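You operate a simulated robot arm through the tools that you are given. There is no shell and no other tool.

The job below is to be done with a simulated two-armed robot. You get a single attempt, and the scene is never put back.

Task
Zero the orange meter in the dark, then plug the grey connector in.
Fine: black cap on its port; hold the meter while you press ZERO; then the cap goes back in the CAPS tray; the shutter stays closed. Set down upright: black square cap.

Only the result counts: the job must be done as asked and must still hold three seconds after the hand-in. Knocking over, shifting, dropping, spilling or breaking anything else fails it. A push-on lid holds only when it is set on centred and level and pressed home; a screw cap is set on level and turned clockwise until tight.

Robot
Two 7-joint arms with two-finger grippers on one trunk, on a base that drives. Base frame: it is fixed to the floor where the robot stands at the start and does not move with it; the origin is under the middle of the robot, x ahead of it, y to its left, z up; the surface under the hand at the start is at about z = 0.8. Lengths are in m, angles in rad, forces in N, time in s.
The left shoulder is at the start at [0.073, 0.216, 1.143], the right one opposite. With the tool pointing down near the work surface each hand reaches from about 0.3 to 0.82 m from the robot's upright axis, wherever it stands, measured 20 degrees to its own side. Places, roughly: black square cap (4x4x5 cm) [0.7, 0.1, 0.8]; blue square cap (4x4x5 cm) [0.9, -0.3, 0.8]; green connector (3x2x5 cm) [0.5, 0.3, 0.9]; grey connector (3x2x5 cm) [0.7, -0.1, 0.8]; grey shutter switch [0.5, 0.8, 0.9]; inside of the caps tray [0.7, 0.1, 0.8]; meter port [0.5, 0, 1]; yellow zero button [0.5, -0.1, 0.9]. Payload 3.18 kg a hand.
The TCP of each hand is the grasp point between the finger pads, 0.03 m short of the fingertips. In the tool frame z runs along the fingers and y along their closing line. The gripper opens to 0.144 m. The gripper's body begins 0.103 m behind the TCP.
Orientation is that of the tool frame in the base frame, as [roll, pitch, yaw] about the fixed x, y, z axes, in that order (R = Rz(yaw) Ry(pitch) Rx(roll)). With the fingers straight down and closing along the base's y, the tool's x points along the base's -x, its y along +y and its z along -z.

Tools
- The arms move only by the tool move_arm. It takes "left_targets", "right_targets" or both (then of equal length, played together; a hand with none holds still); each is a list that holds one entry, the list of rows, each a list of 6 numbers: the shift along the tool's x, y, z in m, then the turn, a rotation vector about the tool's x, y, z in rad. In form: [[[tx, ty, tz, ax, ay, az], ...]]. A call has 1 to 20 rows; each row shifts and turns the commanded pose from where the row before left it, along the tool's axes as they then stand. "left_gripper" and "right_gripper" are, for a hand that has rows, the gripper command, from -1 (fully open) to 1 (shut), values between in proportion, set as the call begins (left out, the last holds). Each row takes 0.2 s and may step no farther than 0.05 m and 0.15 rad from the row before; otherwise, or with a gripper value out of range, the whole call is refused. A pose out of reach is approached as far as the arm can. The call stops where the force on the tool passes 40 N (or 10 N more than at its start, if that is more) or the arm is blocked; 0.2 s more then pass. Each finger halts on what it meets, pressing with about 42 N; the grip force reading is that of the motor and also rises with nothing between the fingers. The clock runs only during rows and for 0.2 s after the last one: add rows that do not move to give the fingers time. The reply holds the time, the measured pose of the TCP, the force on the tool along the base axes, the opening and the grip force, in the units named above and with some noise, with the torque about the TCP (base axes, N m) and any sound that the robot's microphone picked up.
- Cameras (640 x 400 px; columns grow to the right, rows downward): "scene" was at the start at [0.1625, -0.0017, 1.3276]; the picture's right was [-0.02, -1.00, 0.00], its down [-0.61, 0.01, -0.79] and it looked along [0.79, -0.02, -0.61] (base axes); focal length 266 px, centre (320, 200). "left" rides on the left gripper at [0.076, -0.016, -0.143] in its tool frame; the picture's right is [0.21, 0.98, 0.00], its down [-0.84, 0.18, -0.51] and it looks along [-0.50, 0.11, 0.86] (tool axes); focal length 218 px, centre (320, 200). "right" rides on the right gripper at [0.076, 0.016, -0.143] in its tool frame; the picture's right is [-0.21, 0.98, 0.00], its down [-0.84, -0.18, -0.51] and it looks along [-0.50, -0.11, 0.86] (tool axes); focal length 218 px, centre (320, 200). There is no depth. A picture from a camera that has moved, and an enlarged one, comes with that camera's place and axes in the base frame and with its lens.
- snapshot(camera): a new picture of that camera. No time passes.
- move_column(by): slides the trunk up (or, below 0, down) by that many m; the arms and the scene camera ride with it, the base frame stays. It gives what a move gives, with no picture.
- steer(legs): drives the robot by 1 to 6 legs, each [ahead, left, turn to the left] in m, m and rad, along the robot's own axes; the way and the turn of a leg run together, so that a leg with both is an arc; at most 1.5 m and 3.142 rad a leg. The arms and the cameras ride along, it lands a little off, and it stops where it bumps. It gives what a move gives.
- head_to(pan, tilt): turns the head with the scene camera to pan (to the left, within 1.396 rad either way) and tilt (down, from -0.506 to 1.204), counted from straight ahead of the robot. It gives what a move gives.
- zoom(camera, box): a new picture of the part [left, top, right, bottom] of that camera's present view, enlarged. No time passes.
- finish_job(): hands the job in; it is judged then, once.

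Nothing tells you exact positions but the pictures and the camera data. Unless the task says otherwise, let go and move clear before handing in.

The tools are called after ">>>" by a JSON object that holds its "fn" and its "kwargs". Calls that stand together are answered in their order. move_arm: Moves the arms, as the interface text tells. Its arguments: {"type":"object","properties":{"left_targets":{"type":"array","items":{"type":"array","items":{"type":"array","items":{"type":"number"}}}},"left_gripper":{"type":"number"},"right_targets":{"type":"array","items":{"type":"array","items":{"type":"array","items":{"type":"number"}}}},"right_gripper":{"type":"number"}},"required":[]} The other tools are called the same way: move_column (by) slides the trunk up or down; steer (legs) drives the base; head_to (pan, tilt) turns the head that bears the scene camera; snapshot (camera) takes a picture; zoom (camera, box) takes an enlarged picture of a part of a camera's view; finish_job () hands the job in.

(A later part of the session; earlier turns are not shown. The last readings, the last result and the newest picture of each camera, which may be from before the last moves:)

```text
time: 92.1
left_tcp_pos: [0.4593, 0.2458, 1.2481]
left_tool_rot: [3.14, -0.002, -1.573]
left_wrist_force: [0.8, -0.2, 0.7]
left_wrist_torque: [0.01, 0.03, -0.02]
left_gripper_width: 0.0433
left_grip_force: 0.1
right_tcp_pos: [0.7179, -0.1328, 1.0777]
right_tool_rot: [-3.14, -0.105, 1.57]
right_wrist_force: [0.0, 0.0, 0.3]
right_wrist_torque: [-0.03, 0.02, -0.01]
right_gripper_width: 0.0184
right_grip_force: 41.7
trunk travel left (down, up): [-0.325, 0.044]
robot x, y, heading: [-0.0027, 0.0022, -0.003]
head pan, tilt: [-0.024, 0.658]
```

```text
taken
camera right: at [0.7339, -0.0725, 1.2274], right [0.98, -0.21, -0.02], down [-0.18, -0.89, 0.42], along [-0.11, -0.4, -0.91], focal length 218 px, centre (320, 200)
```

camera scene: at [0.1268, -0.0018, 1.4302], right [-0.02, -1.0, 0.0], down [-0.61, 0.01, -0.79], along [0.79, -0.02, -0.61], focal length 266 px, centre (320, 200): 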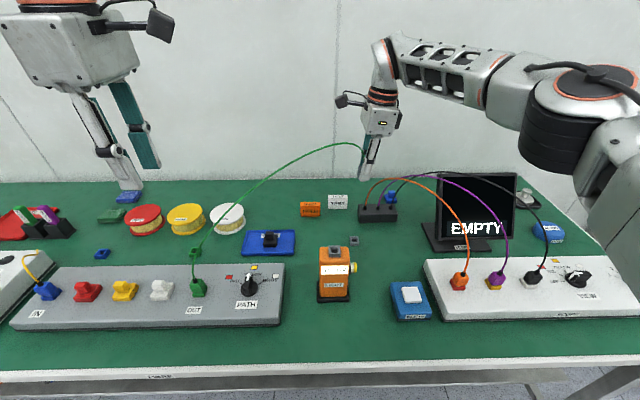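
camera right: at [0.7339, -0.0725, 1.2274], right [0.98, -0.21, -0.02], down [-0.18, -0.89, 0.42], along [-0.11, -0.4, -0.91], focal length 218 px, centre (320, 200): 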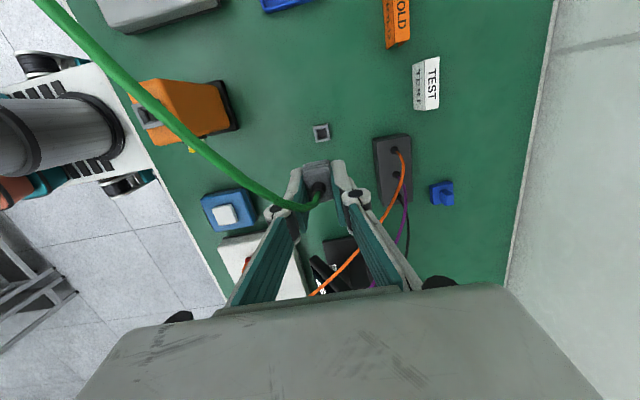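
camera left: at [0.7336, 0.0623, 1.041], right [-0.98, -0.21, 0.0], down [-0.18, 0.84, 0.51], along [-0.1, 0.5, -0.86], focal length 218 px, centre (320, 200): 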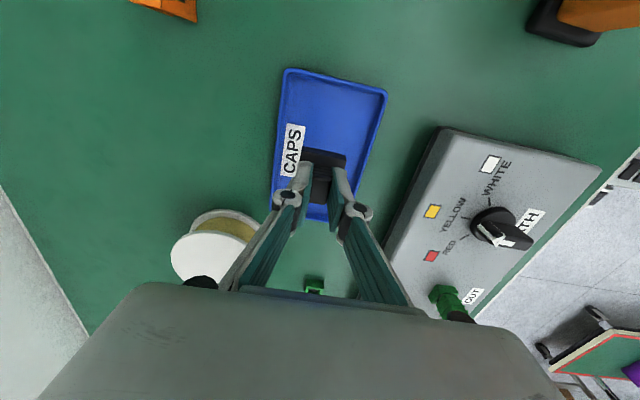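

The connector is free and its holder hasn't moved. I'll carry it over the meter port and move the left hand further aside to leave room for the green cable.

>>> {"fn": "move_arm", "kwargs": {"left_targets": [[[-0.025, 0.008, -0.005, 0, 0, 0], [-0.025, 0.008, -0.005, 0, 0, 0], [-0.025, 0.008, -0.005, 0, 0, 0], [-0.025, 0.008, 0, 0, 0, 0], [-0.025, 0.008, 0, 0, 0, 0], [-0.025, 0.008, 0, 0, 0, 0], [0, 0, 0, 0, 0, 0]]], "right_targets": [[[0.0143, -0.0303, -0.0005, 0, 0, 0], [0.0143, -0.0303, -0.0005, 0, 0, 0], [0.0143, -0.0303, -0.0005, 0, 0, 0], [0.0143, -0.0303, -0.0005, 0, 0, 0], [0.0143, -0.0303, -0.0005, 0, 0, 0], [0.0143, -0.0303, -0.0005, 0, 0, 0], [0, 0, 0, 0, 0, 0]]]}}

>>> {"fn": "snapshot", "kwargs": {"camera": "scene"}}

>>> {"fn": "snapshot", "kwargs": {"camera": "right"}}

>>> {"fn": "zoom", "kwargs": {"camera": "scene", "box": [296, 180, 376, 280]}}

```text
time: 93.7
left_tcp_pos: [0.4153, 0.3964, 1.2642]
left_tool_rot: [3.14, -0.001, -1.573]
left_wrist_force: [0.1, 0.1, -0.7]
left_wrist_torque: [-0.01, 0.04, -0.03]
left_gripper_width: 0.0432
left_grip_force: 0.1
right_tcp_pos: [0.532, -0.0466, 1.087]
right_tool_rot: [-3.141, -0.105, 1.57]
right_wrist_force: [0.7, 0.3, -0.3]
right_wrist_torque: [0.0, 0.0, 0.0]
right_gripper_width: 0.0185
right_grip_force: 42.0
trunk travel left (down, up): [-0.325, 0.044]
robot x, y, heading: [0.0007, 0.0001, 0.001]
head pan, tilt: [-0.024, 0.658]
```

```text
taken
camera scene: at [0.127, -0.0027, 1.4302], right [-0.02, -1.0, 0.0], down [-0.61, 0.02, -0.79], along [0.79, -0.02, -0.61], focal length 266 px, centre (320, 200)
```

scene: 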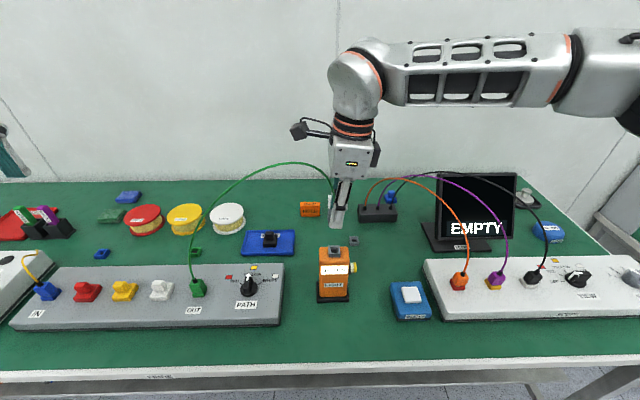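

```text
taken
camera right: at [0.5488, 0.0143, 1.2374], right [0.98, -0.21, -0.02], down [-0.18, -0.89, 0.42], along [-0.11, -0.4, -0.91], focal length 218 px, centre (320, 200)
```

right: 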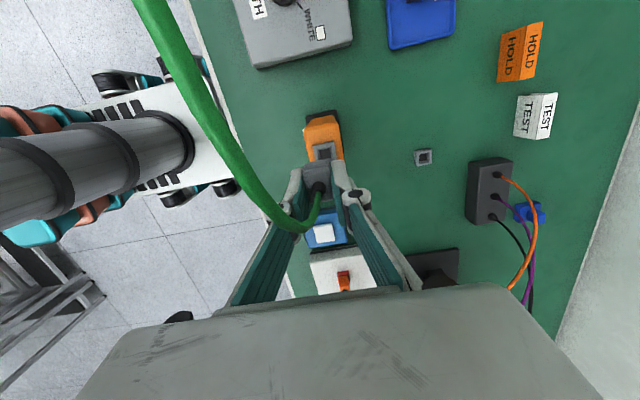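

```text
4.00 times, centred on (336, 230) of scene
camera zoom: at [0.127, -0.0027, 1.4302], right [-0.02, -1.0, 0.0], down [-0.61, 0.02, -0.79], along [0.79, -0.02, -0.61], focal length 1064 px, centre (256, 80)
```

zoom: 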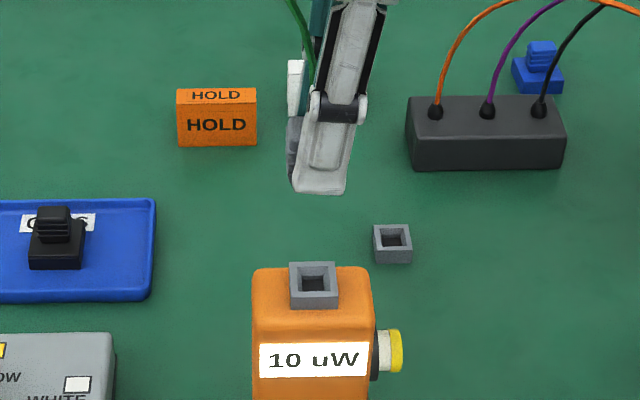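

The connector is over the port. I'll zoom in on both views to measure the offset.

>>> {"fn": "zoom", "kwargs": {"camera": "right", "box": [270, 100, 370, 220]}}

>>> {"fn": "zoom", "kwargs": {"camera": "scene", "box": [316, 205, 366, 265]}}

```text
3.33 times, centred on (320, 160) of right
camera zoom: at [0.5488, 0.0143, 1.2374], right [0.98, -0.21, -0.02], down [-0.18, -0.89, 0.42], along [-0.11, -0.4, -0.91], focal length 728 px, centre (320, 333)
```

zoom: 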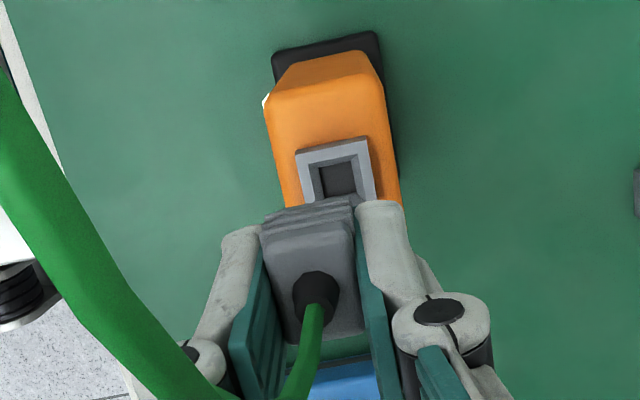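

```text
6.67 times, centred on (341, 235) of scene
camera zoom: at [0.127, -0.0027, 1.4302], right [-0.02, -1.0, 0.0], down [-0.61, 0.02, -0.79], along [0.79, -0.02, -0.61], focal length 1774 px, centre (180, -33)
```

zoom: 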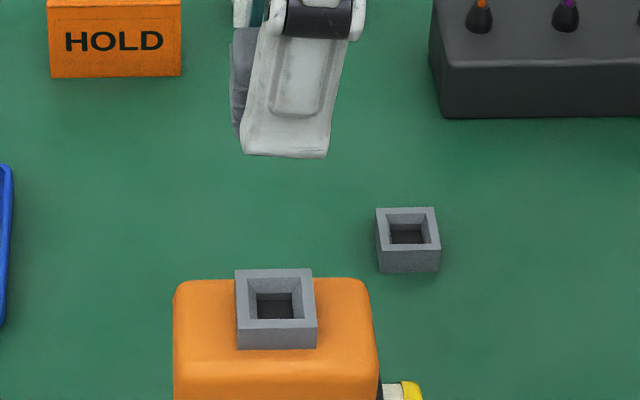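

The port sits at about (0.537, -0.045), so the hand needs +5 mm in x. I'll correct and lower 4 cm for a closer comparison.

>>> {"fn": "move_arm", "kwargs": {"right_targets": [[[-0.0024, 0.005, 0.02, 0, 0, 0], [-0.0024, 0, 0.02, 0, 0, 0], [0, 0, 0, 0, 0, 0]]]}}

>>> {"fn": "zoom", "kwargs": {"camera": "right", "box": [280, 120, 360, 200]}}

>>> {"fn": "zoom", "kwargs": {"camera": "scene", "box": [316, 205, 366, 265]}}

```text
time: 94.5
left_tcp_pos: [0.4132, 0.3971, 1.2656]
left_tool_rot: [3.141, -0.001, -1.572]
left_wrist_force: [0.0, -0.3, 0.0]
left_wrist_torque: [-0.02, 0.03, -0.02]
left_gripper_width: 0.0431
left_grip_force: 0.0
right_tcp_pos: [0.5362, -0.0465, 1.0468]
right_tool_rot: [-3.141, -0.104, 1.57]
right_wrist_force: [-0.2, 0.3, 0.3]
right_wrist_torque: [0.01, 0.01, 0.02]
right_gripper_width: 0.0186
right_grip_force: 41.8
trunk travel left (down, up): [-0.325, 0.044]
robot x, y, heading: [-0.0005, 0.0009, 0.001]
head pan, tilt: [-0.024, 0.658]
```

```text
5.00 times, centred on (320, 160) of right
camera zoom: at [0.5527, 0.0138, 1.1979], right [0.98, -0.21, -0.02], down [-0.18, -0.89, 0.42], along [-0.11, -0.4, -0.91], focal length 1091 px, centre (320, 400)
```

zoom: 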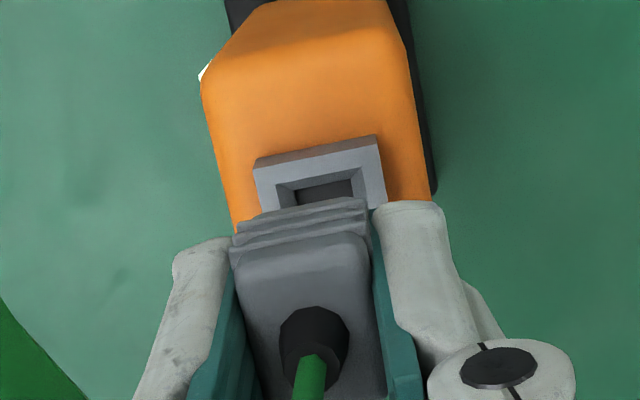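

```text
6.67 times, centred on (341, 235) of scene
camera zoom: at [0.1261, -0.0016, 1.4304], right [-0.02, -1.0, 0.0], down [-0.61, 0.01, -0.79], along [0.79, -0.02, -0.61], focal length 1774 px, centre (180, -33)
```

zoom: 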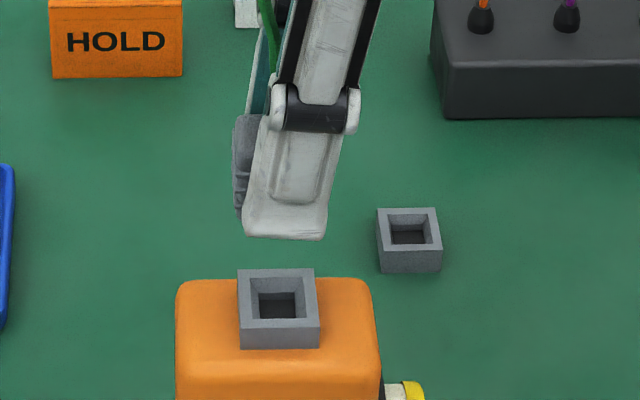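

x and y agree to within 1–2 mm. I'll lower another 12 mm and compare plug and port edge-on.

>>> {"fn": "move_arm", "kwargs": {"right_targets": [[[-0.0012, 0.0009, 0.012, 0, 0, 0], [0, 0, 0, 0, 0, 0]]]}}

>>> {"fn": "zoom", "kwargs": {"camera": "right", "box": [280, 120, 360, 200]}}

>>> {"fn": "zoom", "kwargs": {"camera": "scene", "box": [321, 220, 357, 265]}}

>>> {"fn": "snapshot", "kwargs": {"camera": "left"}}

```text
time: 95.1
left_tcp_pos: [0.4139, 0.3968, 1.2648]
left_tool_rot: [-3.141, -0.003, -1.572]
left_wrist_force: [-0.4, 1.0, 0.1]
left_wrist_torque: [0.01, -0.03, 0.0]
left_gripper_width: 0.043
left_grip_force: 0.0
right_tcp_pos: [0.5377, -0.0461, 1.0366]
right_tool_rot: [-3.141, -0.103, 1.568]
right_wrist_force: [-0.4, 0.2, -0.3]
right_wrist_torque: [0.05, -0.02, 0.02]
right_gripper_width: 0.0186
right_grip_force: 41.7
trunk travel left (down, up): [-0.325, 0.044]
robot x, y, heading: [-0.0012, -0.0014, -0.002]
head pan, tilt: [-0.024, 0.658]
```

```text
5.00 times, centred on (320, 160) of right
camera zoom: at [0.5541, 0.0138, 1.1866], right [0.98, -0.21, -0.02], down [-0.18, -0.89, 0.42], along [-0.11, -0.4, -0.91], focal length 1091 px, centre (320, 400)
```

zoom: 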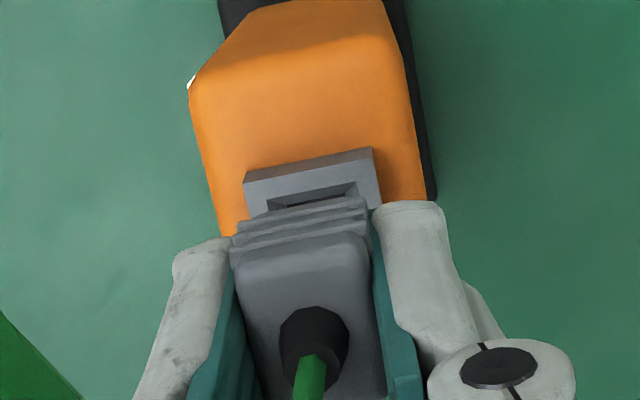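

```text
8.89 times, centred on (339, 242) of scene
camera zoom: at [0.126, -0.0017, 1.4304], right [-0.02, -1.0, 0.0], down [-0.61, 0.01, -0.79], along [0.79, -0.02, -0.61], focal length 2365 px, centre (151, -178)
```

zoom: 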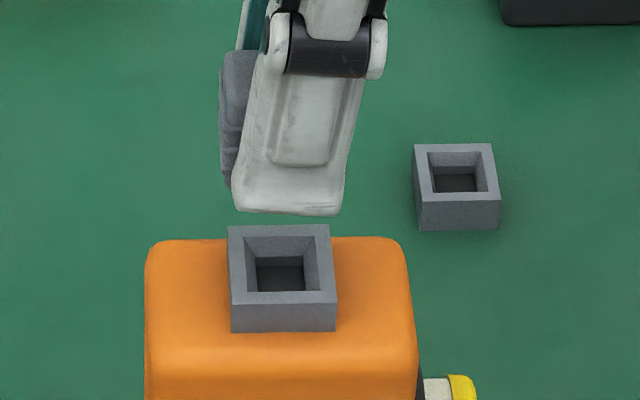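

```text
taken
camera left: at [0.4303, 0.32, 1.4083], right [-0.98, -0.21, 0.0], down [-0.18, 0.84, 0.51], along [-0.11, 0.5, -0.86], focal length 218 px, centre (320, 200)
```

left: 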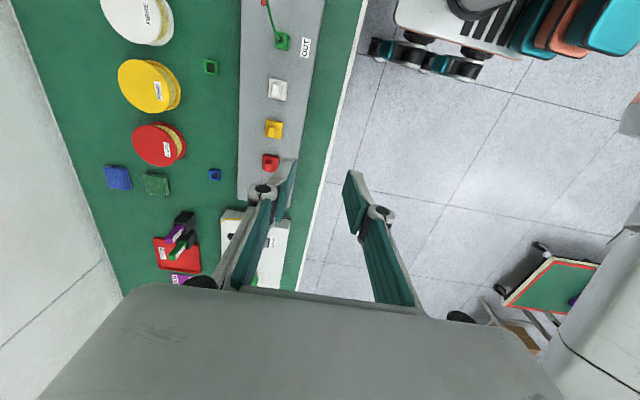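

I'll zoom tighter on the right camera view to settle the alignment.

>>> {"fn": "zoom", "kwargs": {"camera": "right", "box": [300, 140, 340, 170]}}

```text
13.33 times, centred on (320, 155) of right
camera zoom: at [0.5541, 0.0138, 1.1866], right [0.98, -0.21, -0.02], down [-0.18, -0.89, 0.42], along [-0.11, -0.4, -0.91], focal length 2910 px, centre (320, 800)
```

zoom: 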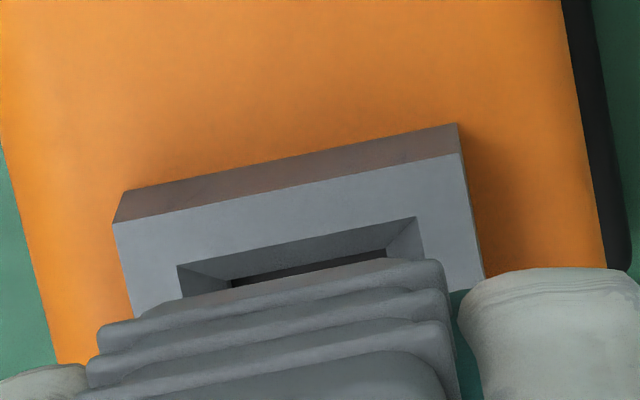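

x is aligned within a fraction of a millimetre and y within about 1 mm, and the port has a chamfered lead-in. I'll lower gently into the port.

>>> {"fn": "move_arm", "kwargs": {"right_targets": [[[0.0002, 0, 0.003, 0, 0, 0], [-0.0003, 0, 0.003, 0, 0, 0], [-0.0003, 0, 0.003, 0, 0, 0], [-0.0003, 0, 0.003, 0, 0, 0], [0, 0, 0, 0, 0, 0]]]}}

>>> {"fn": "zoom", "kwargs": {"camera": "right", "box": [300, 140, 340, 170]}}

>>> {"fn": "zoom", "kwargs": {"camera": "scene", "box": [321, 220, 357, 265]}}

```text
time: 96.3
left_tcp_pos: [0.4144, 0.3972, 1.2647]
left_tool_rot: [3.139, -0.001, -1.572]
left_wrist_force: [0.3, -0.5, 0.4]
left_wrist_torque: [-0.01, 0.04, -0.01]
left_gripper_width: 0.043
left_grip_force: 0.0
right_tcp_pos: [0.5378, -0.046, 1.024]
right_tool_rot: [-3.141, -0.105, 1.568]
right_wrist_force: [-0.7, 0.3, -0.1]
right_wrist_torque: [0.06, 0.0, 0.0]
right_gripper_width: 0.0186
right_grip_force: 42.3
trunk travel left (down, up): [-0.325, 0.044]
robot x, y, heading: [0.0018, 0.0033, -0.001]
head pan, tilt: [-0.024, 0.658]
```

```text
13.33 times, centred on (320, 155) of right
camera zoom: at [0.5555, 0.0146, 1.1741], right [0.98, -0.21, -0.02], down [-0.18, -0.89, 0.42], along [-0.11, -0.4, -0.91], focal length 2910 px, centre (320, 800)
```

zoom: 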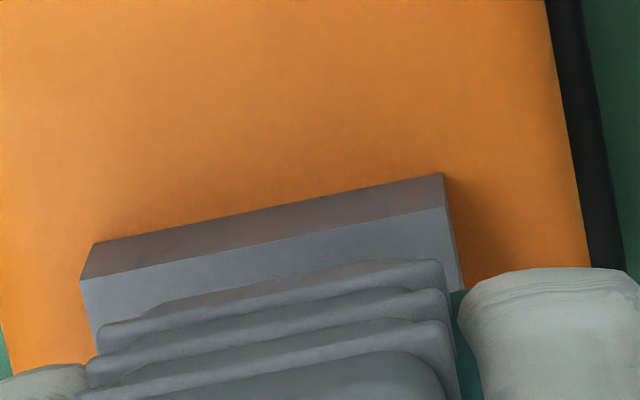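

```text
8.89 times, centred on (339, 242) of scene
camera zoom: at [0.1262, -0.0016, 1.4303], right [-0.02, -1.0, 0.0], down [-0.61, 0.01, -0.79], along [0.79, -0.02, -0.61], focal length 2365 px, centre (151, -178)
```

zoom: 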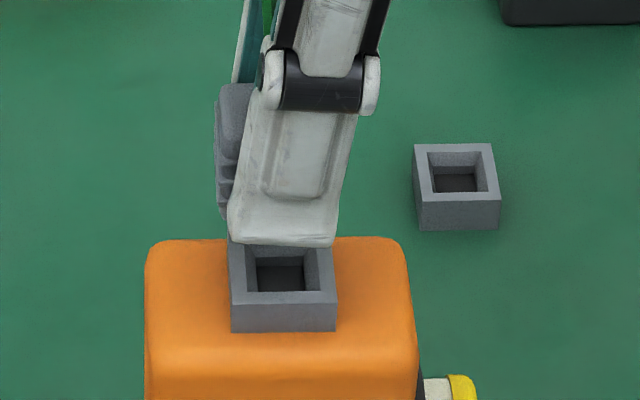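

The hand drifted about 1.3 mm in +x, so I'll correct that and keep lowering in small steps with force monitoring.

>>> {"fn": "move_arm", "kwargs": {"right_targets": [[[-0.0002, -0.0013, 0.002, 0, 0, 0], [-0.0002, 0, 0.002, 0, 0, 0], [-0.0002, 0, 0.002, 0, 0, 0], [0, 0, 0, 0, 0, 0]]]}}

>>> {"fn": "zoom", "kwargs": {"camera": "right", "box": [300, 140, 340, 170]}}

>>> {"fn": "zoom", "kwargs": {"camera": "scene", "box": [321, 220, 357, 265]}}

```text
time: 97.3
left_tcp_pos: [0.4142, 0.3968, 1.266]
left_tool_rot: [3.139, -0.002, -1.573]
left_wrist_force: [-0.1, 0.6, -0.4]
left_wrist_torque: [-0.02, -0.01, -0.03]
left_gripper_width: 0.0431
left_grip_force: 0.0
right_tcp_pos: [0.5377, -0.0446, 1.019]
right_tool_rot: [3.14, -0.105, 1.569]
right_wrist_force: [0.6, -0.7, -0.2]
right_wrist_torque: [0.02, 0.0, 0.03]
right_gripper_width: 0.0188
right_grip_force: 41.9
trunk travel left (down, up): [-0.325, 0.044]
robot x, y, heading: [0.0016, -0.0002, -0.001]
head pan, tilt: [-0.024, 0.658]
```

```text
13.33 times, centred on (320, 155) of right
camera zoom: at [0.554, 0.0154, 1.1693], right [0.98, -0.21, -0.02], down [-0.18, -0.89, 0.42], along [-0.11, -0.4, -0.91], focal length 2910 px, centre (320, 800)
```

zoom: 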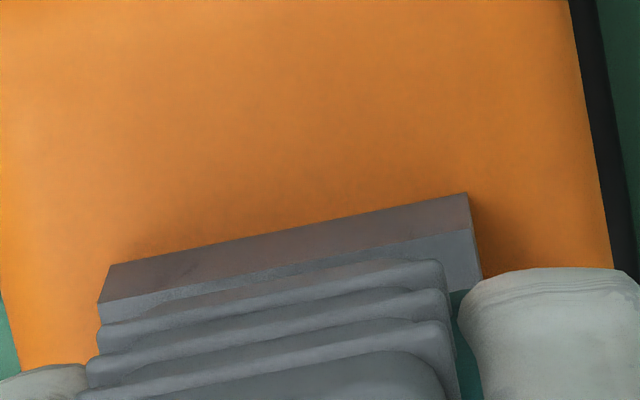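

```text
8.89 times, centred on (339, 242) of scene
camera zoom: at [0.1262, -0.0017, 1.4303], right [-0.02, -1.0, 0.0], down [-0.61, 0.01, -0.79], along [0.79, -0.02, -0.61], focal length 2365 px, centre (151, -178)
```

zoom: 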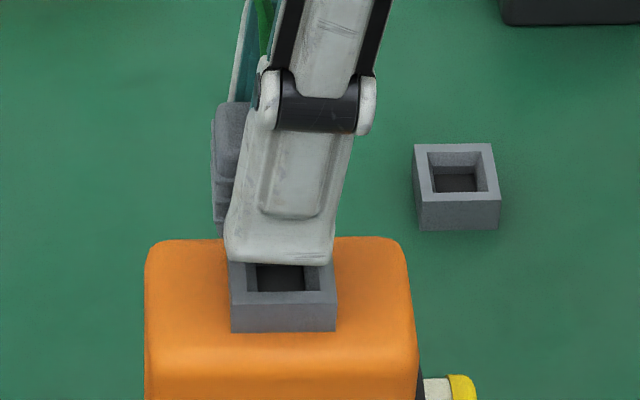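

Alignment still looks right. I'll shift -0.8 mm in y as the compromise between views and continue down.

>>> {"fn": "move_arm", "kwargs": {"right_targets": [[[-0.001, 0, 0.002, 0, 0, 0], [-0.0002, 0, 0.002, 0, 0, 0], [-0.0002, 0, 0.002, 0, 0, 0], [0, 0, 0, 0, 0, 0]]]}}

>>> {"fn": "zoom", "kwargs": {"camera": "right", "box": [300, 140, 340, 170]}}

>>> {"fn": "zoom", "kwargs": {"camera": "scene", "box": [321, 220, 357, 265]}}

```text
time: 98.3
left_tcp_pos: [0.4153, 0.397, 1.2662]
left_tool_rot: [3.139, -0.002, -1.573]
left_wrist_force: [-0.3, 0.5, -0.1]
left_wrist_torque: [-0.01, 0.0, 0.04]
left_gripper_width: 0.043
left_grip_force: 0.0
right_tcp_pos: [0.5368, -0.0464, 1.0142]
right_tool_rot: [-3.141, -0.104, 1.57]
right_wrist_force: [-0.4, 0.2, 0.1]
right_wrist_torque: [0.02, -0.02, 0.03]
right_gripper_width: 0.0187
right_grip_force: 42.0
trunk travel left (down, up): [-0.325, 0.044]
robot x, y, heading: [0.0005, 0.0004, 0.001]
head pan, tilt: [-0.024, 0.658]
```

```text
13.33 times, centred on (320, 155) of right
camera zoom: at [0.554, 0.0142, 1.1638], right [0.98, -0.21, -0.02], down [-0.18, -0.89, 0.42], along [-0.11, -0.4, -0.91], focal length 2910 px, centre (320, 800)
```

zoom: 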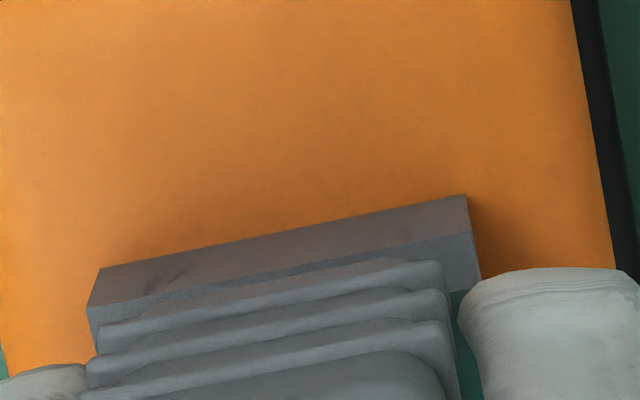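

```text
8.89 times, centred on (339, 242) of scene
camera zoom: at [0.1262, -0.0017, 1.4303], right [-0.02, -1.0, 0.0], down [-0.61, 0.01, -0.79], along [0.79, -0.02, -0.61], focal length 2365 px, centre (151, -178)
```

zoom: 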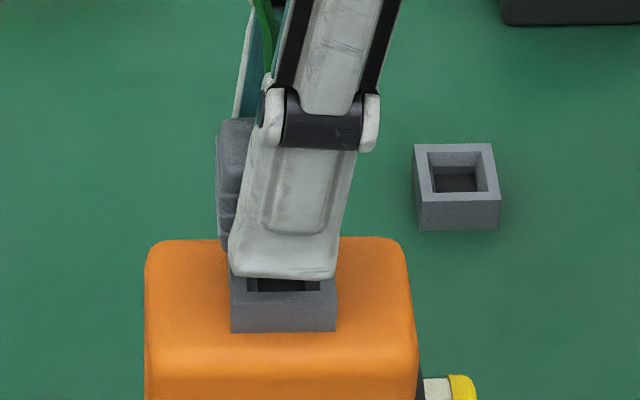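

Still no contact, and alignment is holding. I'll continue down until I feel the port.

>>> {"fn": "move_arm", "kwargs": {"right_targets": [[[0.0002, 0, 0.002, 0, 0, 0], [-0.0002, 0, 0.002, 0, 0, 0], [-0.0002, 0, 0.002, 0, 0, 0], [-0.0002, 0, 0.002, 0, 0, 0], [0, 0, 0, 0, 0, 0]]]}}

>>> {"fn": "zoom", "kwargs": {"camera": "right", "box": [300, 140, 340, 170]}}

>>> {"fn": "zoom", "kwargs": {"camera": "scene", "box": [321, 220, 357, 265]}}

```text
time: 99.5
left_tcp_pos: [0.4148, 0.3971, 1.2655]
left_tool_rot: [-3.141, -0.001, -1.573]
left_wrist_force: [-0.2, -0.7, 0.4]
left_wrist_torque: [-0.02, -0.01, -0.03]
left_gripper_width: 0.0434
left_grip_force: 0.1
right_tcp_pos: [0.5373, -0.0461, 1.0053]
right_tool_rot: [3.141, -0.103, 1.569]
right_wrist_force: [-0.2, -2.4, 3.4]
right_wrist_torque: [-0.05, 0.01, 0.0]
right_gripper_width: 0.0184
right_grip_force: 41.9
trunk travel left (down, up): [-0.325, 0.044]
robot x, y, heading: [0.0016, -0.0007, 0.004]
head pan, tilt: [-0.024, 0.658]
```

```text
13.33 times, centred on (320, 155) of right
camera zoom: at [0.5536, 0.0152, 1.1554], right [0.98, -0.21, -0.02], down [-0.18, -0.89, 0.42], along [-0.11, -0.4, -0.91], focal length 2910 px, centre (320, 800)
```

zoom: 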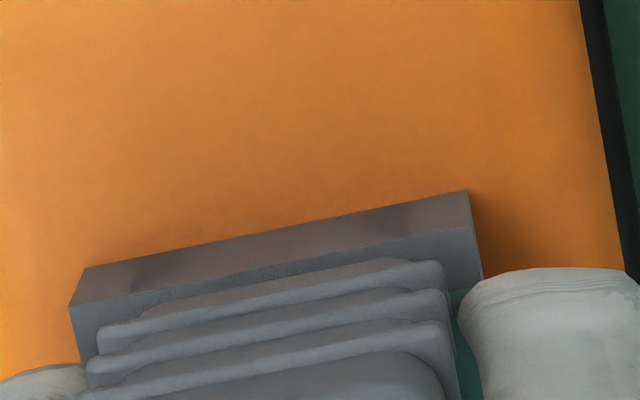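

```text
8.89 times, centred on (339, 242) of scene
camera zoom: at [0.1258, -0.0018, 1.4304], right [-0.02, -1.0, 0.0], down [-0.61, 0.01, -0.79], along [0.79, -0.02, -0.61], focal length 2365 px, centre (151, -178)
```

zoom: 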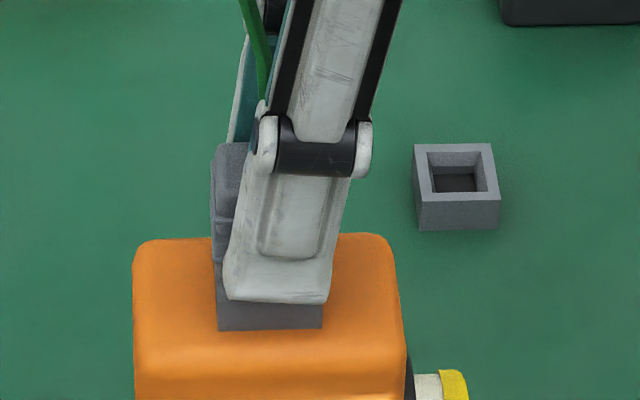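

The meter seems to have moved a few millimetres with the plug. I'll look at the wider view before doing anything else.

>>> {"fn": "zoom", "kwargs": {"camera": "scene", "box": [290, 205, 400, 310]}}

>>> {"fn": "snapshot", "kwargs": {"camera": "right"}}

```text
3.81 times, centred on (345, 258) of scene
camera zoom: at [0.1258, -0.0018, 1.4304], right [-0.02, -1.0, 0.0], down [-0.61, 0.01, -0.79], along [0.79, -0.02, -0.61], focal length 1014 px, centre (225, -19)
```

zoom: 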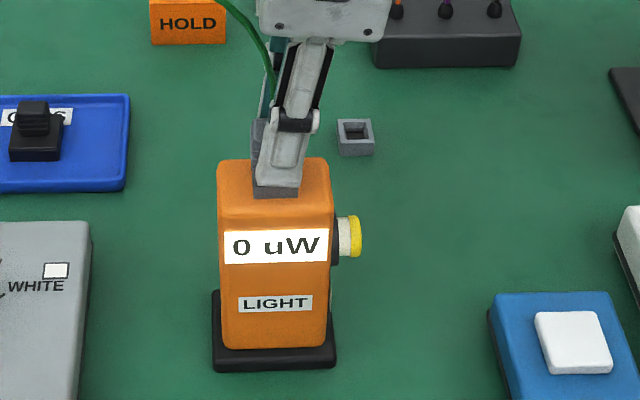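

```text
taken
camera right: at [0.5536, 0.0152, 1.1554], right [0.98, -0.21, -0.02], down [-0.18, -0.89, 0.42], along [-0.11, -0.4, -0.91], focal length 218 px, centre (320, 200)
```

right: 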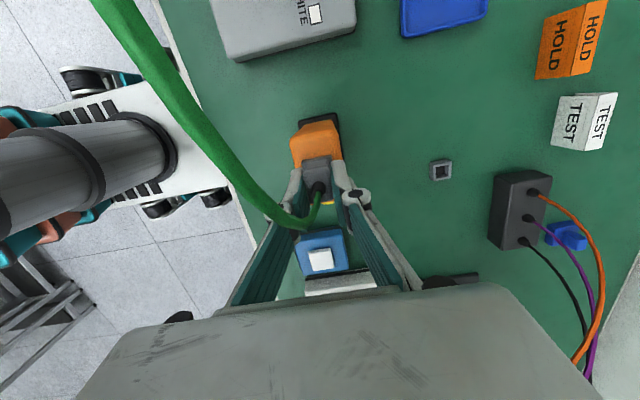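

The plug has entered the port (the display dropped to 0 uW), but the connector was about 3 mm off in +y and has nudged the top of the meter. I'll ease back 3 mm in -y to bring it upright.

>>> {"fn": "move_arm", "kwargs": {"right_targets": [[[-0.001, 0, 0, 0, 0, 0], [-0.001, 0, 0, 0, 0, 0], [-0.001, 0, 0, 0, 0, 0], [0, 0, 0, 0, 0, 0]]]}}

>>> {"fn": "zoom", "kwargs": {"camera": "scene", "box": [290, 205, 400, 310]}}

>>> {"fn": "zoom", "kwargs": {"camera": "scene", "box": [321, 220, 357, 265]}}

```text
time: 100.5
left_tcp_pos: [0.4139, 0.3968, 1.2667]
left_tool_rot: [3.14, -0.002, -1.571]
left_wrist_force: [-0.7, 0.5, -0.5]
left_wrist_torque: [-0.02, 0.01, 0.01]
left_gripper_width: 0.0432
left_grip_force: 0.0
right_tcp_pos: [0.5367, -0.0472, 1.0033]
right_tool_rot: [-3.14, -0.106, 1.567]
right_wrist_force: [0.2, 0.5, -3.7]
right_wrist_torque: [0.03, -0.02, -0.03]
right_gripper_width: 0.0186
right_grip_force: 41.7
trunk travel left (down, up): [-0.325, 0.044]
robot x, y, heading: [-0.0008, 0.0009, -0.005]
head pan, tilt: [-0.024, 0.658]
```

```text
3.81 times, centred on (345, 258) of scene
camera zoom: at [0.1265, -0.0017, 1.4303], right [-0.02, -1.0, 0.0], down [-0.61, 0.01, -0.79], along [0.79, -0.02, -0.61], focal length 1014 px, centre (225, -19)
```

zoom: 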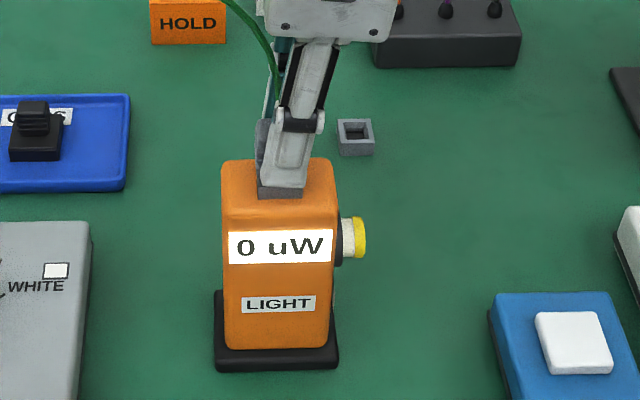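

```text
8.89 times, centred on (339, 242) of scene
camera zoom: at [0.1265, -0.0017, 1.4303], right [-0.02, -1.0, 0.0], down [-0.61, 0.01, -0.79], along [0.79, -0.02, -0.61], focal length 2365 px, centre (151, -178)
```

zoom: 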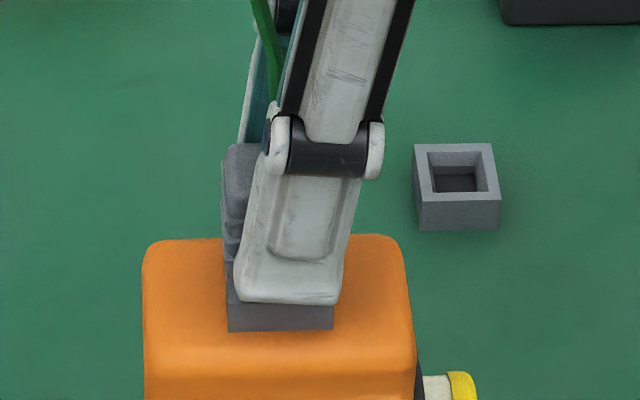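

The meter stands upright in its original place with the plug engaged. I'll now press the connector home in small steps.

>>> {"fn": "move_arm", "kwargs": {"right_targets": [[[-0.0002, 0, 0.002, 0, 0, 0], [-0.0002, 0, 0.002, 0, 0, 0], [-0.0002, 0, 0.002, 0, 0, 0], [0, 0, 0, 0, 0, 0]]]}}

>>> {"fn": "zoom", "kwargs": {"camera": "scene", "box": [290, 205, 400, 310]}}

>>> {"fn": "zoom", "kwargs": {"camera": "right", "box": [300, 140, 340, 170]}}

```text
time: 101.5
left_tcp_pos: [0.4129, 0.3953, 1.2673]
left_tool_rot: [-3.141, 0.0, -1.572]
left_wrist_force: [0.9, 0.7, 1.1]
left_wrist_torque: [-0.01, -0.04, 0.02]
left_gripper_width: 0.0431
left_grip_force: 0.0
right_tcp_pos: [0.5365, -0.0486, 1.0017]
right_tool_rot: [3.137, -0.106, 1.568]
right_wrist_force: [2.3, -8.8, 31.3]
right_wrist_torque: [-0.14, -0.05, 0.0]
right_gripper_width: 0.0185
right_grip_force: 41.8
trunk travel left (down, up): [-0.325, 0.044]
robot x, y, heading: [-0.0019, -0.002, -0.0]
head pan, tilt: [-0.024, 0.658]
```

```text
3.81 times, centred on (345, 258) of scene
camera zoom: at [0.1242, -0.0024, 1.4307], right [-0.02, -1.0, 0.0], down [-0.61, 0.02, -0.79], along [0.79, -0.02, -0.61], focal length 1014 px, centre (225, -19)
```

zoom: 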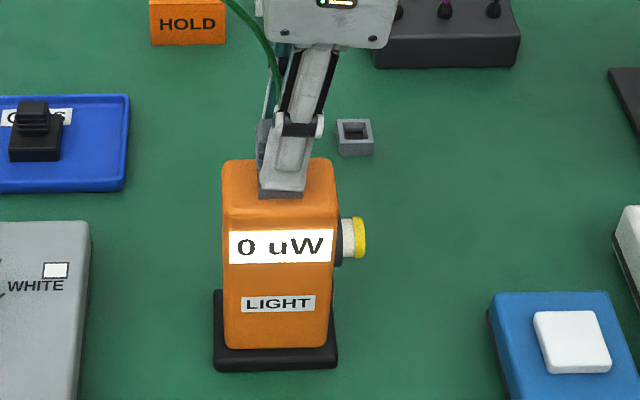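

```text
13.33 times, centred on (320, 155) of right
camera zoom: at [0.5527, 0.0119, 1.1521], right [0.98, -0.21, -0.02], down [-0.18, -0.89, 0.41], along [-0.1, -0.4, -0.91], focal length 2910 px, centre (320, 800)
```

zoom: 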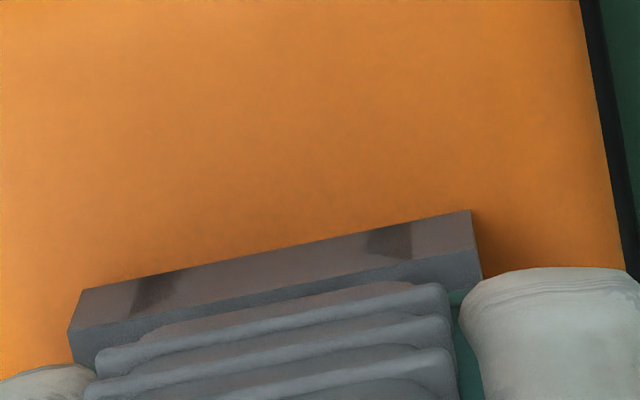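

The connector resists at 31 N. I'll zoom in to see whether its body has reached the port's top.

>>> {"fn": "zoom", "kwargs": {"camera": "scene", "box": [326, 232, 350, 262]}}

>>> {"fn": "zoom", "kwargs": {"camera": "right", "box": [280, 130, 360, 220]}}

```text
13.33 times, centred on (338, 247) of scene
camera zoom: at [0.1242, -0.0024, 1.4307], right [-0.02, -1.0, 0.0], down [-0.61, 0.02, -0.79], along [0.79, -0.02, -0.61], focal length 3548 px, centre (80, -427)
```

zoom: 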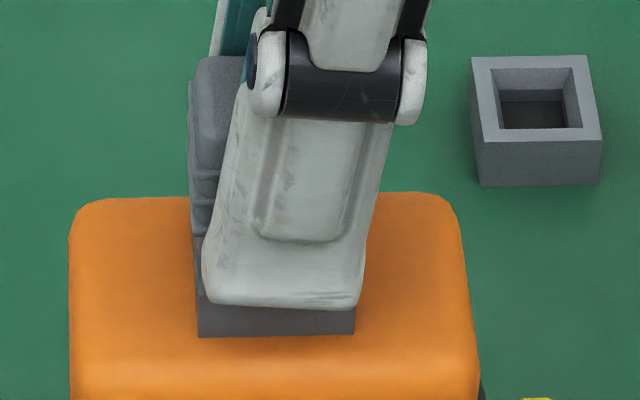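

```text
4.44 times, centred on (320, 175) of right
camera zoom: at [0.5527, 0.0119, 1.1521], right [0.98, -0.21, -0.02], down [-0.18, -0.89, 0.41], along [-0.1, -0.4, -0.91], focal length 970 px, centre (320, 311)
```

zoom: 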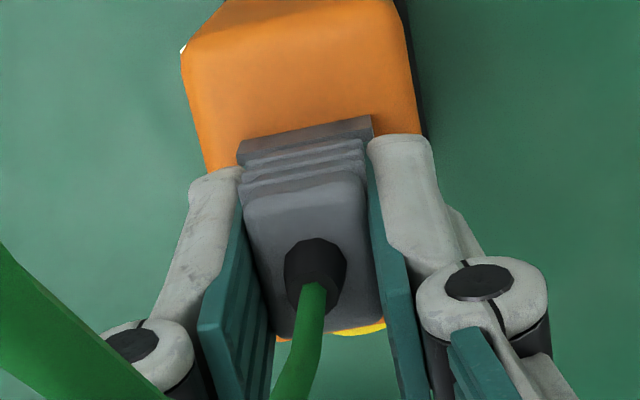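

The body appears to be at the port's top face, with the fingers having slid slightly down it. I'll press a bit harder to be sure it is home.

>>> {"fn": "move_arm", "kwargs": {"right_targets": [[[-0.0002, 0, 0.0015, 0, 0, 0], [-0.0002, 0, 0.0015, 0, 0, 0], [-0.0002, 0, 0.0015, 0, 0, 0], [0, 0, 0, 0, 0, 0]]]}}

>>> {"fn": "zoom", "kwargs": {"camera": "scene", "box": [326, 232, 350, 262]}}

>>> {"fn": "zoom", "kwargs": {"camera": "right", "box": [300, 140, 340, 170]}}

```text
time: 102.3
left_tcp_pos: [0.4138, 0.3966, 1.2663]
left_tool_rot: [-3.141, -0.001, -1.573]
left_wrist_force: [0.2, -0.4, 0.4]
left_wrist_torque: [0.01, 0.04, 0.03]
left_gripper_width: 0.0433
left_grip_force: 0.1
right_tcp_pos: [0.5387, -0.0487, 0.9997]
right_tool_rot: [3.137, -0.107, 1.568]
right_wrist_force: [-4.9, -4.6, 15.9]
right_wrist_torque: [-0.15, 0.31, 0.02]
right_gripper_width: 0.0187
right_grip_force: 41.7
trunk travel left (down, up): [-0.325, 0.044]
robot x, y, heading: [-0.0005, 0.0008, 0.001]
head pan, tilt: [-0.024, 0.658]
stopped in row 3 (right hand): the force on the tool passed its limit at 44 N (the readings are from after the stop); the commanded pose is now the measured one
```

```text
13.33 times, centred on (338, 247) of scene
camera zoom: at [0.1256, -0.0021, 1.4301], right [-0.02, -1.0, 0.0], down [-0.61, 0.01, -0.79], along [0.79, -0.02, -0.61], focal length 3548 px, centre (80, -427)
```

zoom: 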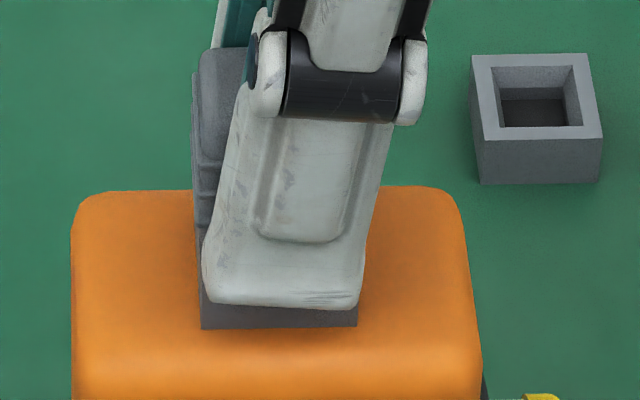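

```text
13.33 times, centred on (320, 155) of right
camera zoom: at [0.5542, 0.0115, 1.1504], right [0.98, -0.21, -0.02], down [-0.19, -0.89, 0.41], along [-0.1, -0.4, -0.91], focal length 2910 px, centre (320, 800)
```

zoom: 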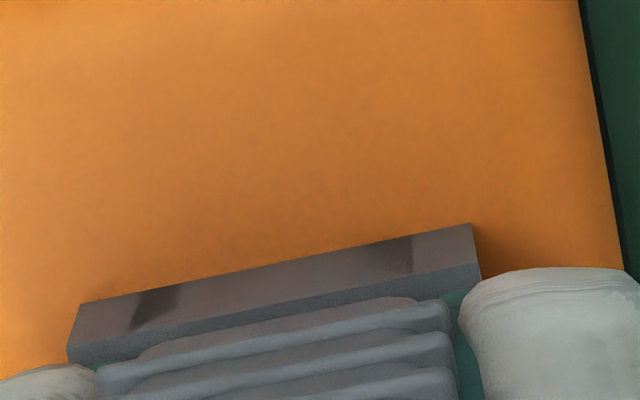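

It took 44 N with no further travel, so the connector is home. I'll open the fingers to release it.

>>> {"fn": "move_arm", "kwargs": {"right_targets": [[[0, 0, -0.001, 0, 0, 0], [0, 0, 0, 0, 0, 0], [0, 0, 0, 0, 0, 0]]], "right_gripper": 0.4}}

>>> {"fn": "zoom", "kwargs": {"camera": "scene", "box": [290, 205, 400, 310]}}

>>> {"fn": "zoom", "kwargs": {"camera": "right", "box": [280, 130, 360, 220]}}

```text
time: 103.1
left_tcp_pos: [0.4152, 0.3972, 1.265]
left_tool_rot: [3.142, -0.004, -1.573]
left_wrist_force: [0.3, -0.4, -0.3]
left_wrist_torque: [0.02, 0.04, 0.02]
left_gripper_width: 0.043
left_grip_force: 0.0
right_tcp_pos: [0.5393, -0.0485, 0.999]
right_tool_rot: [3.138, -0.105, 1.567]
right_wrist_force: [0.2, 0.1, 0.4]
right_wrist_torque: [-0.01, 0.02, -0.01]
right_gripper_width: 0.0429
right_grip_force: 0.0
trunk travel left (down, up): [-0.325, 0.044]
robot x, y, heading: [-0.0007, -0.0001, 0.002]
head pan, tilt: [-0.024, 0.658]
```

```text
3.81 times, centred on (345, 258) of scene
camera zoom: at [0.1264, -0.0016, 1.4302], right [-0.02, -1.0, 0.0], down [-0.61, 0.01, -0.79], along [0.79, -0.02, -0.61], focal length 1014 px, centre (225, -19)
```

zoom: 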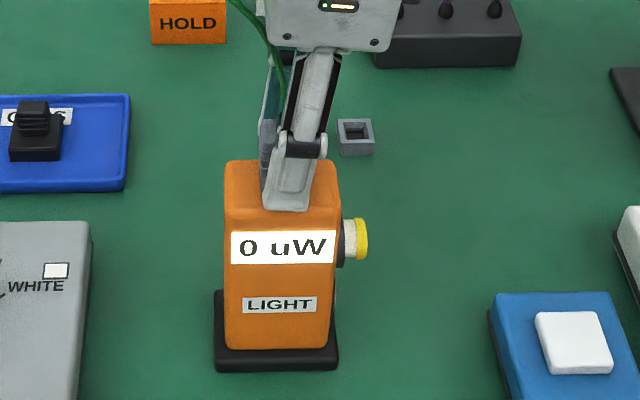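

```text
4.44 times, centred on (320, 175) of right
camera zoom: at [0.5547, 0.0115, 1.1483], right [0.98, -0.21, -0.02], down [-0.18, -0.89, 0.41], along [-0.1, -0.4, -0.91], focal length 970 px, centre (320, 311)
```

zoom: 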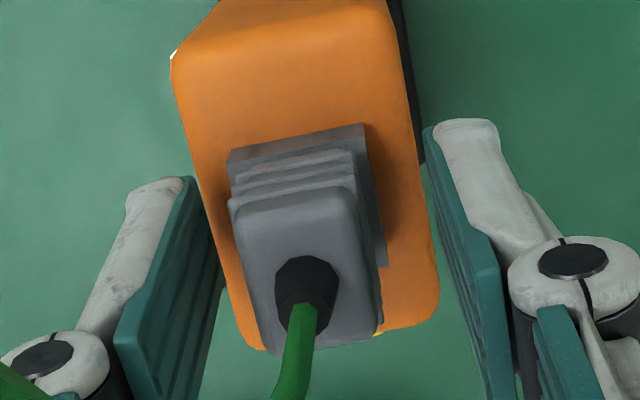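

The connector is released and sits in the port. I'll retreat straight up.

>>> {"fn": "move_arm", "kwargs": {"right_targets": [[[0.001, 0, -0.01, 0, 0, 0], [0.002, 0, -0.02, 0, 0, 0], [0.003, 0, -0.03, 0, 0, 0], [0.004, 0, -0.04, 0, 0, 0], [0, 0, 0, 0, 0, 0]]]}}

>>> {"fn": "snapshot", "kwargs": {"camera": "scene"}}

>>> {"fn": "zoom", "kwargs": {"camera": "scene", "box": [320, 218, 360, 268]}}

>>> {"fn": "zoom", "kwargs": {"camera": "right", "box": [260, 80, 380, 200]}}

```text
time: 104.3
left_tcp_pos: [0.4141, 0.397, 1.2655]
left_tool_rot: [3.138, -0.003, -1.572]
left_wrist_force: [0.0, 0.4, 1.2]
left_wrist_torque: [-0.01, 0.01, -0.02]
left_gripper_width: 0.043
left_grip_force: 0.0
right_tcp_pos: [0.5375, -0.048, 1.0989]
right_tool_rot: [3.139, -0.107, 1.569]
right_wrist_force: [-0.3, -0.1, 0.1]
right_wrist_torque: [-0.02, 0.01, 0.02]
right_gripper_width: 0.0433
right_grip_force: 0.1
trunk travel left (down, up): [-0.325, 0.044]
robot x, y, heading: [0.0008, -0.0014, -0.001]
head pan, tilt: [-0.024, 0.658]
```

```text
taken
camera scene: at [0.1267, -0.0018, 1.4302], right [-0.02, -1.0, 0.0], down [-0.61, 0.01, -0.79], along [0.79, -0.02, -0.61], focal length 266 px, centre (320, 200)
```

scene: 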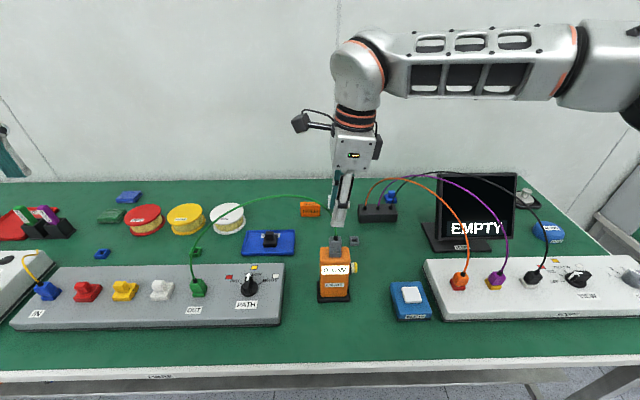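

```text
8.00 times, centred on (340, 243) of scene
camera zoom: at [0.1267, -0.0018, 1.4302], right [-0.02, -1.0, 0.0], down [-0.61, 0.01, -0.79], along [0.79, -0.02, -0.61], focal length 2129 px, centre (160, -144)
```

zoom: 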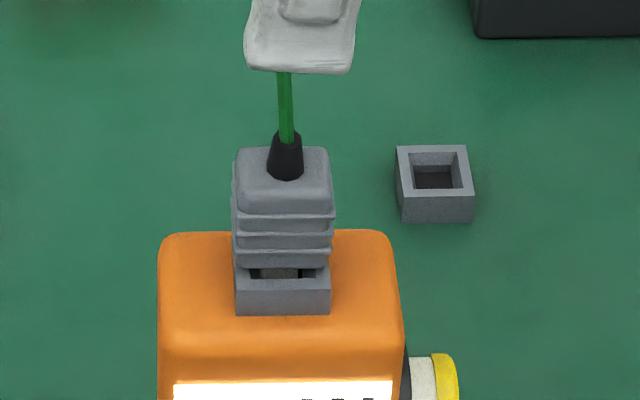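

```text
3.33 times, centred on (320, 140) of right
camera zoom: at [0.5536, 0.0123, 1.2493], right [0.98, -0.21, -0.02], down [-0.18, -0.89, 0.41], along [-0.1, -0.4, -0.91], focal length 728 px, centre (320, 400)
```

zoom: 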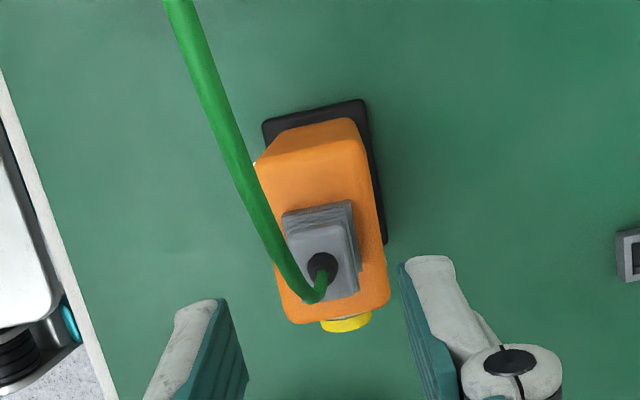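

The seated look matches how it sat in its holder. I'll zoom in closely, compare with the green connector in OUT, and check the shutter and display.

>>> {"fn": "zoom", "kwargs": {"camera": "scene", "box": [328, 232, 352, 262]}}

>>> {"fn": "zoom", "kwargs": {"camera": "scene", "box": [186, 270, 210, 300]}}

>>> {"fn": "zoom", "kwargs": {"camera": "scene", "box": [220, 215, 400, 310]}}

>>> {"fn": "zoom", "kwargs": {"camera": "left", "box": [130, 180, 330, 300]}}

```text
13.33 times, centred on (340, 247) of scene
camera zoom: at [0.1267, -0.0018, 1.4302], right [-0.02, -1.0, 0.0], down [-0.61, 0.01, -0.79], along [0.79, -0.02, -0.61], focal length 3548 px, centre (53, -427)
```

zoom: 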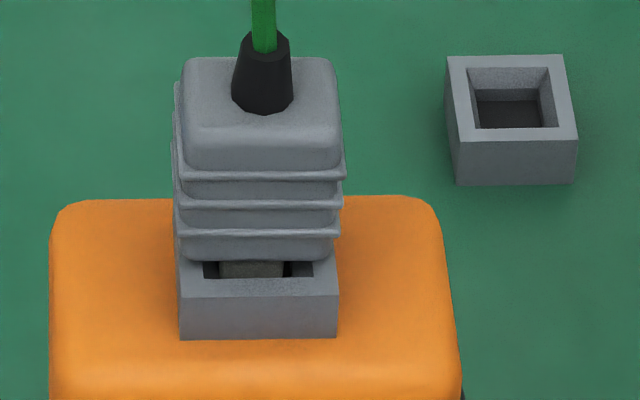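

```text
13.33 times, centred on (198, 285) of scene
camera zoom: at [0.1267, -0.0018, 1.4302], right [-0.02, -1.0, 0.0], down [-0.61, 0.01, -0.79], along [0.79, -0.02, -0.61], focal length 3548 px, centre (1947, -933)
```

zoom: 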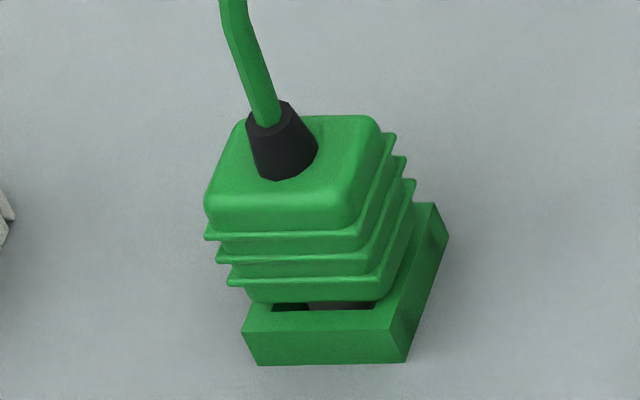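

```text
3.56 times, centred on (310, 262) of scene
camera zoom: at [0.1267, -0.0018, 1.4302], right [-0.02, -1.0, 0.0], down [-0.61, 0.01, -0.79], along [0.79, -0.02, -0.61], focal length 946 px, centre (356, -22)
```

zoom: 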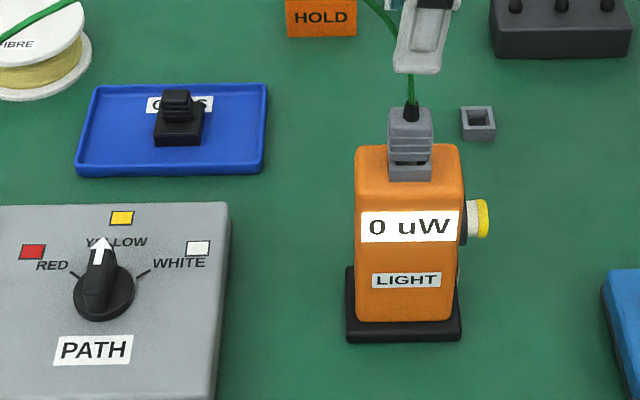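

```text
3.20 times, centred on (230, 240) of left
camera zoom: at [0.431, 0.3198, 1.408], right [-0.98, -0.21, 0.0], down [-0.18, 0.84, 0.51], along [-0.11, 0.5, -0.86], focal length 698 px, centre (608, 72)
```

zoom: 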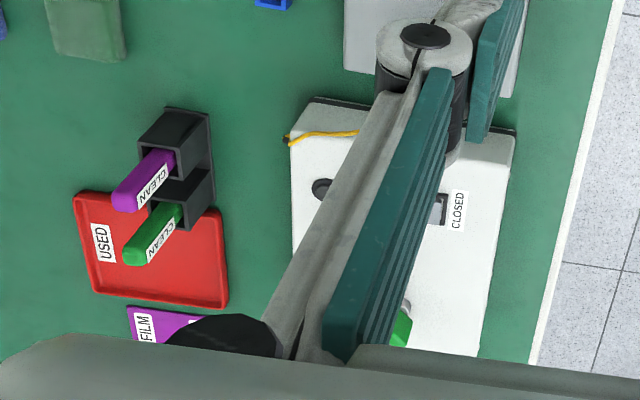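

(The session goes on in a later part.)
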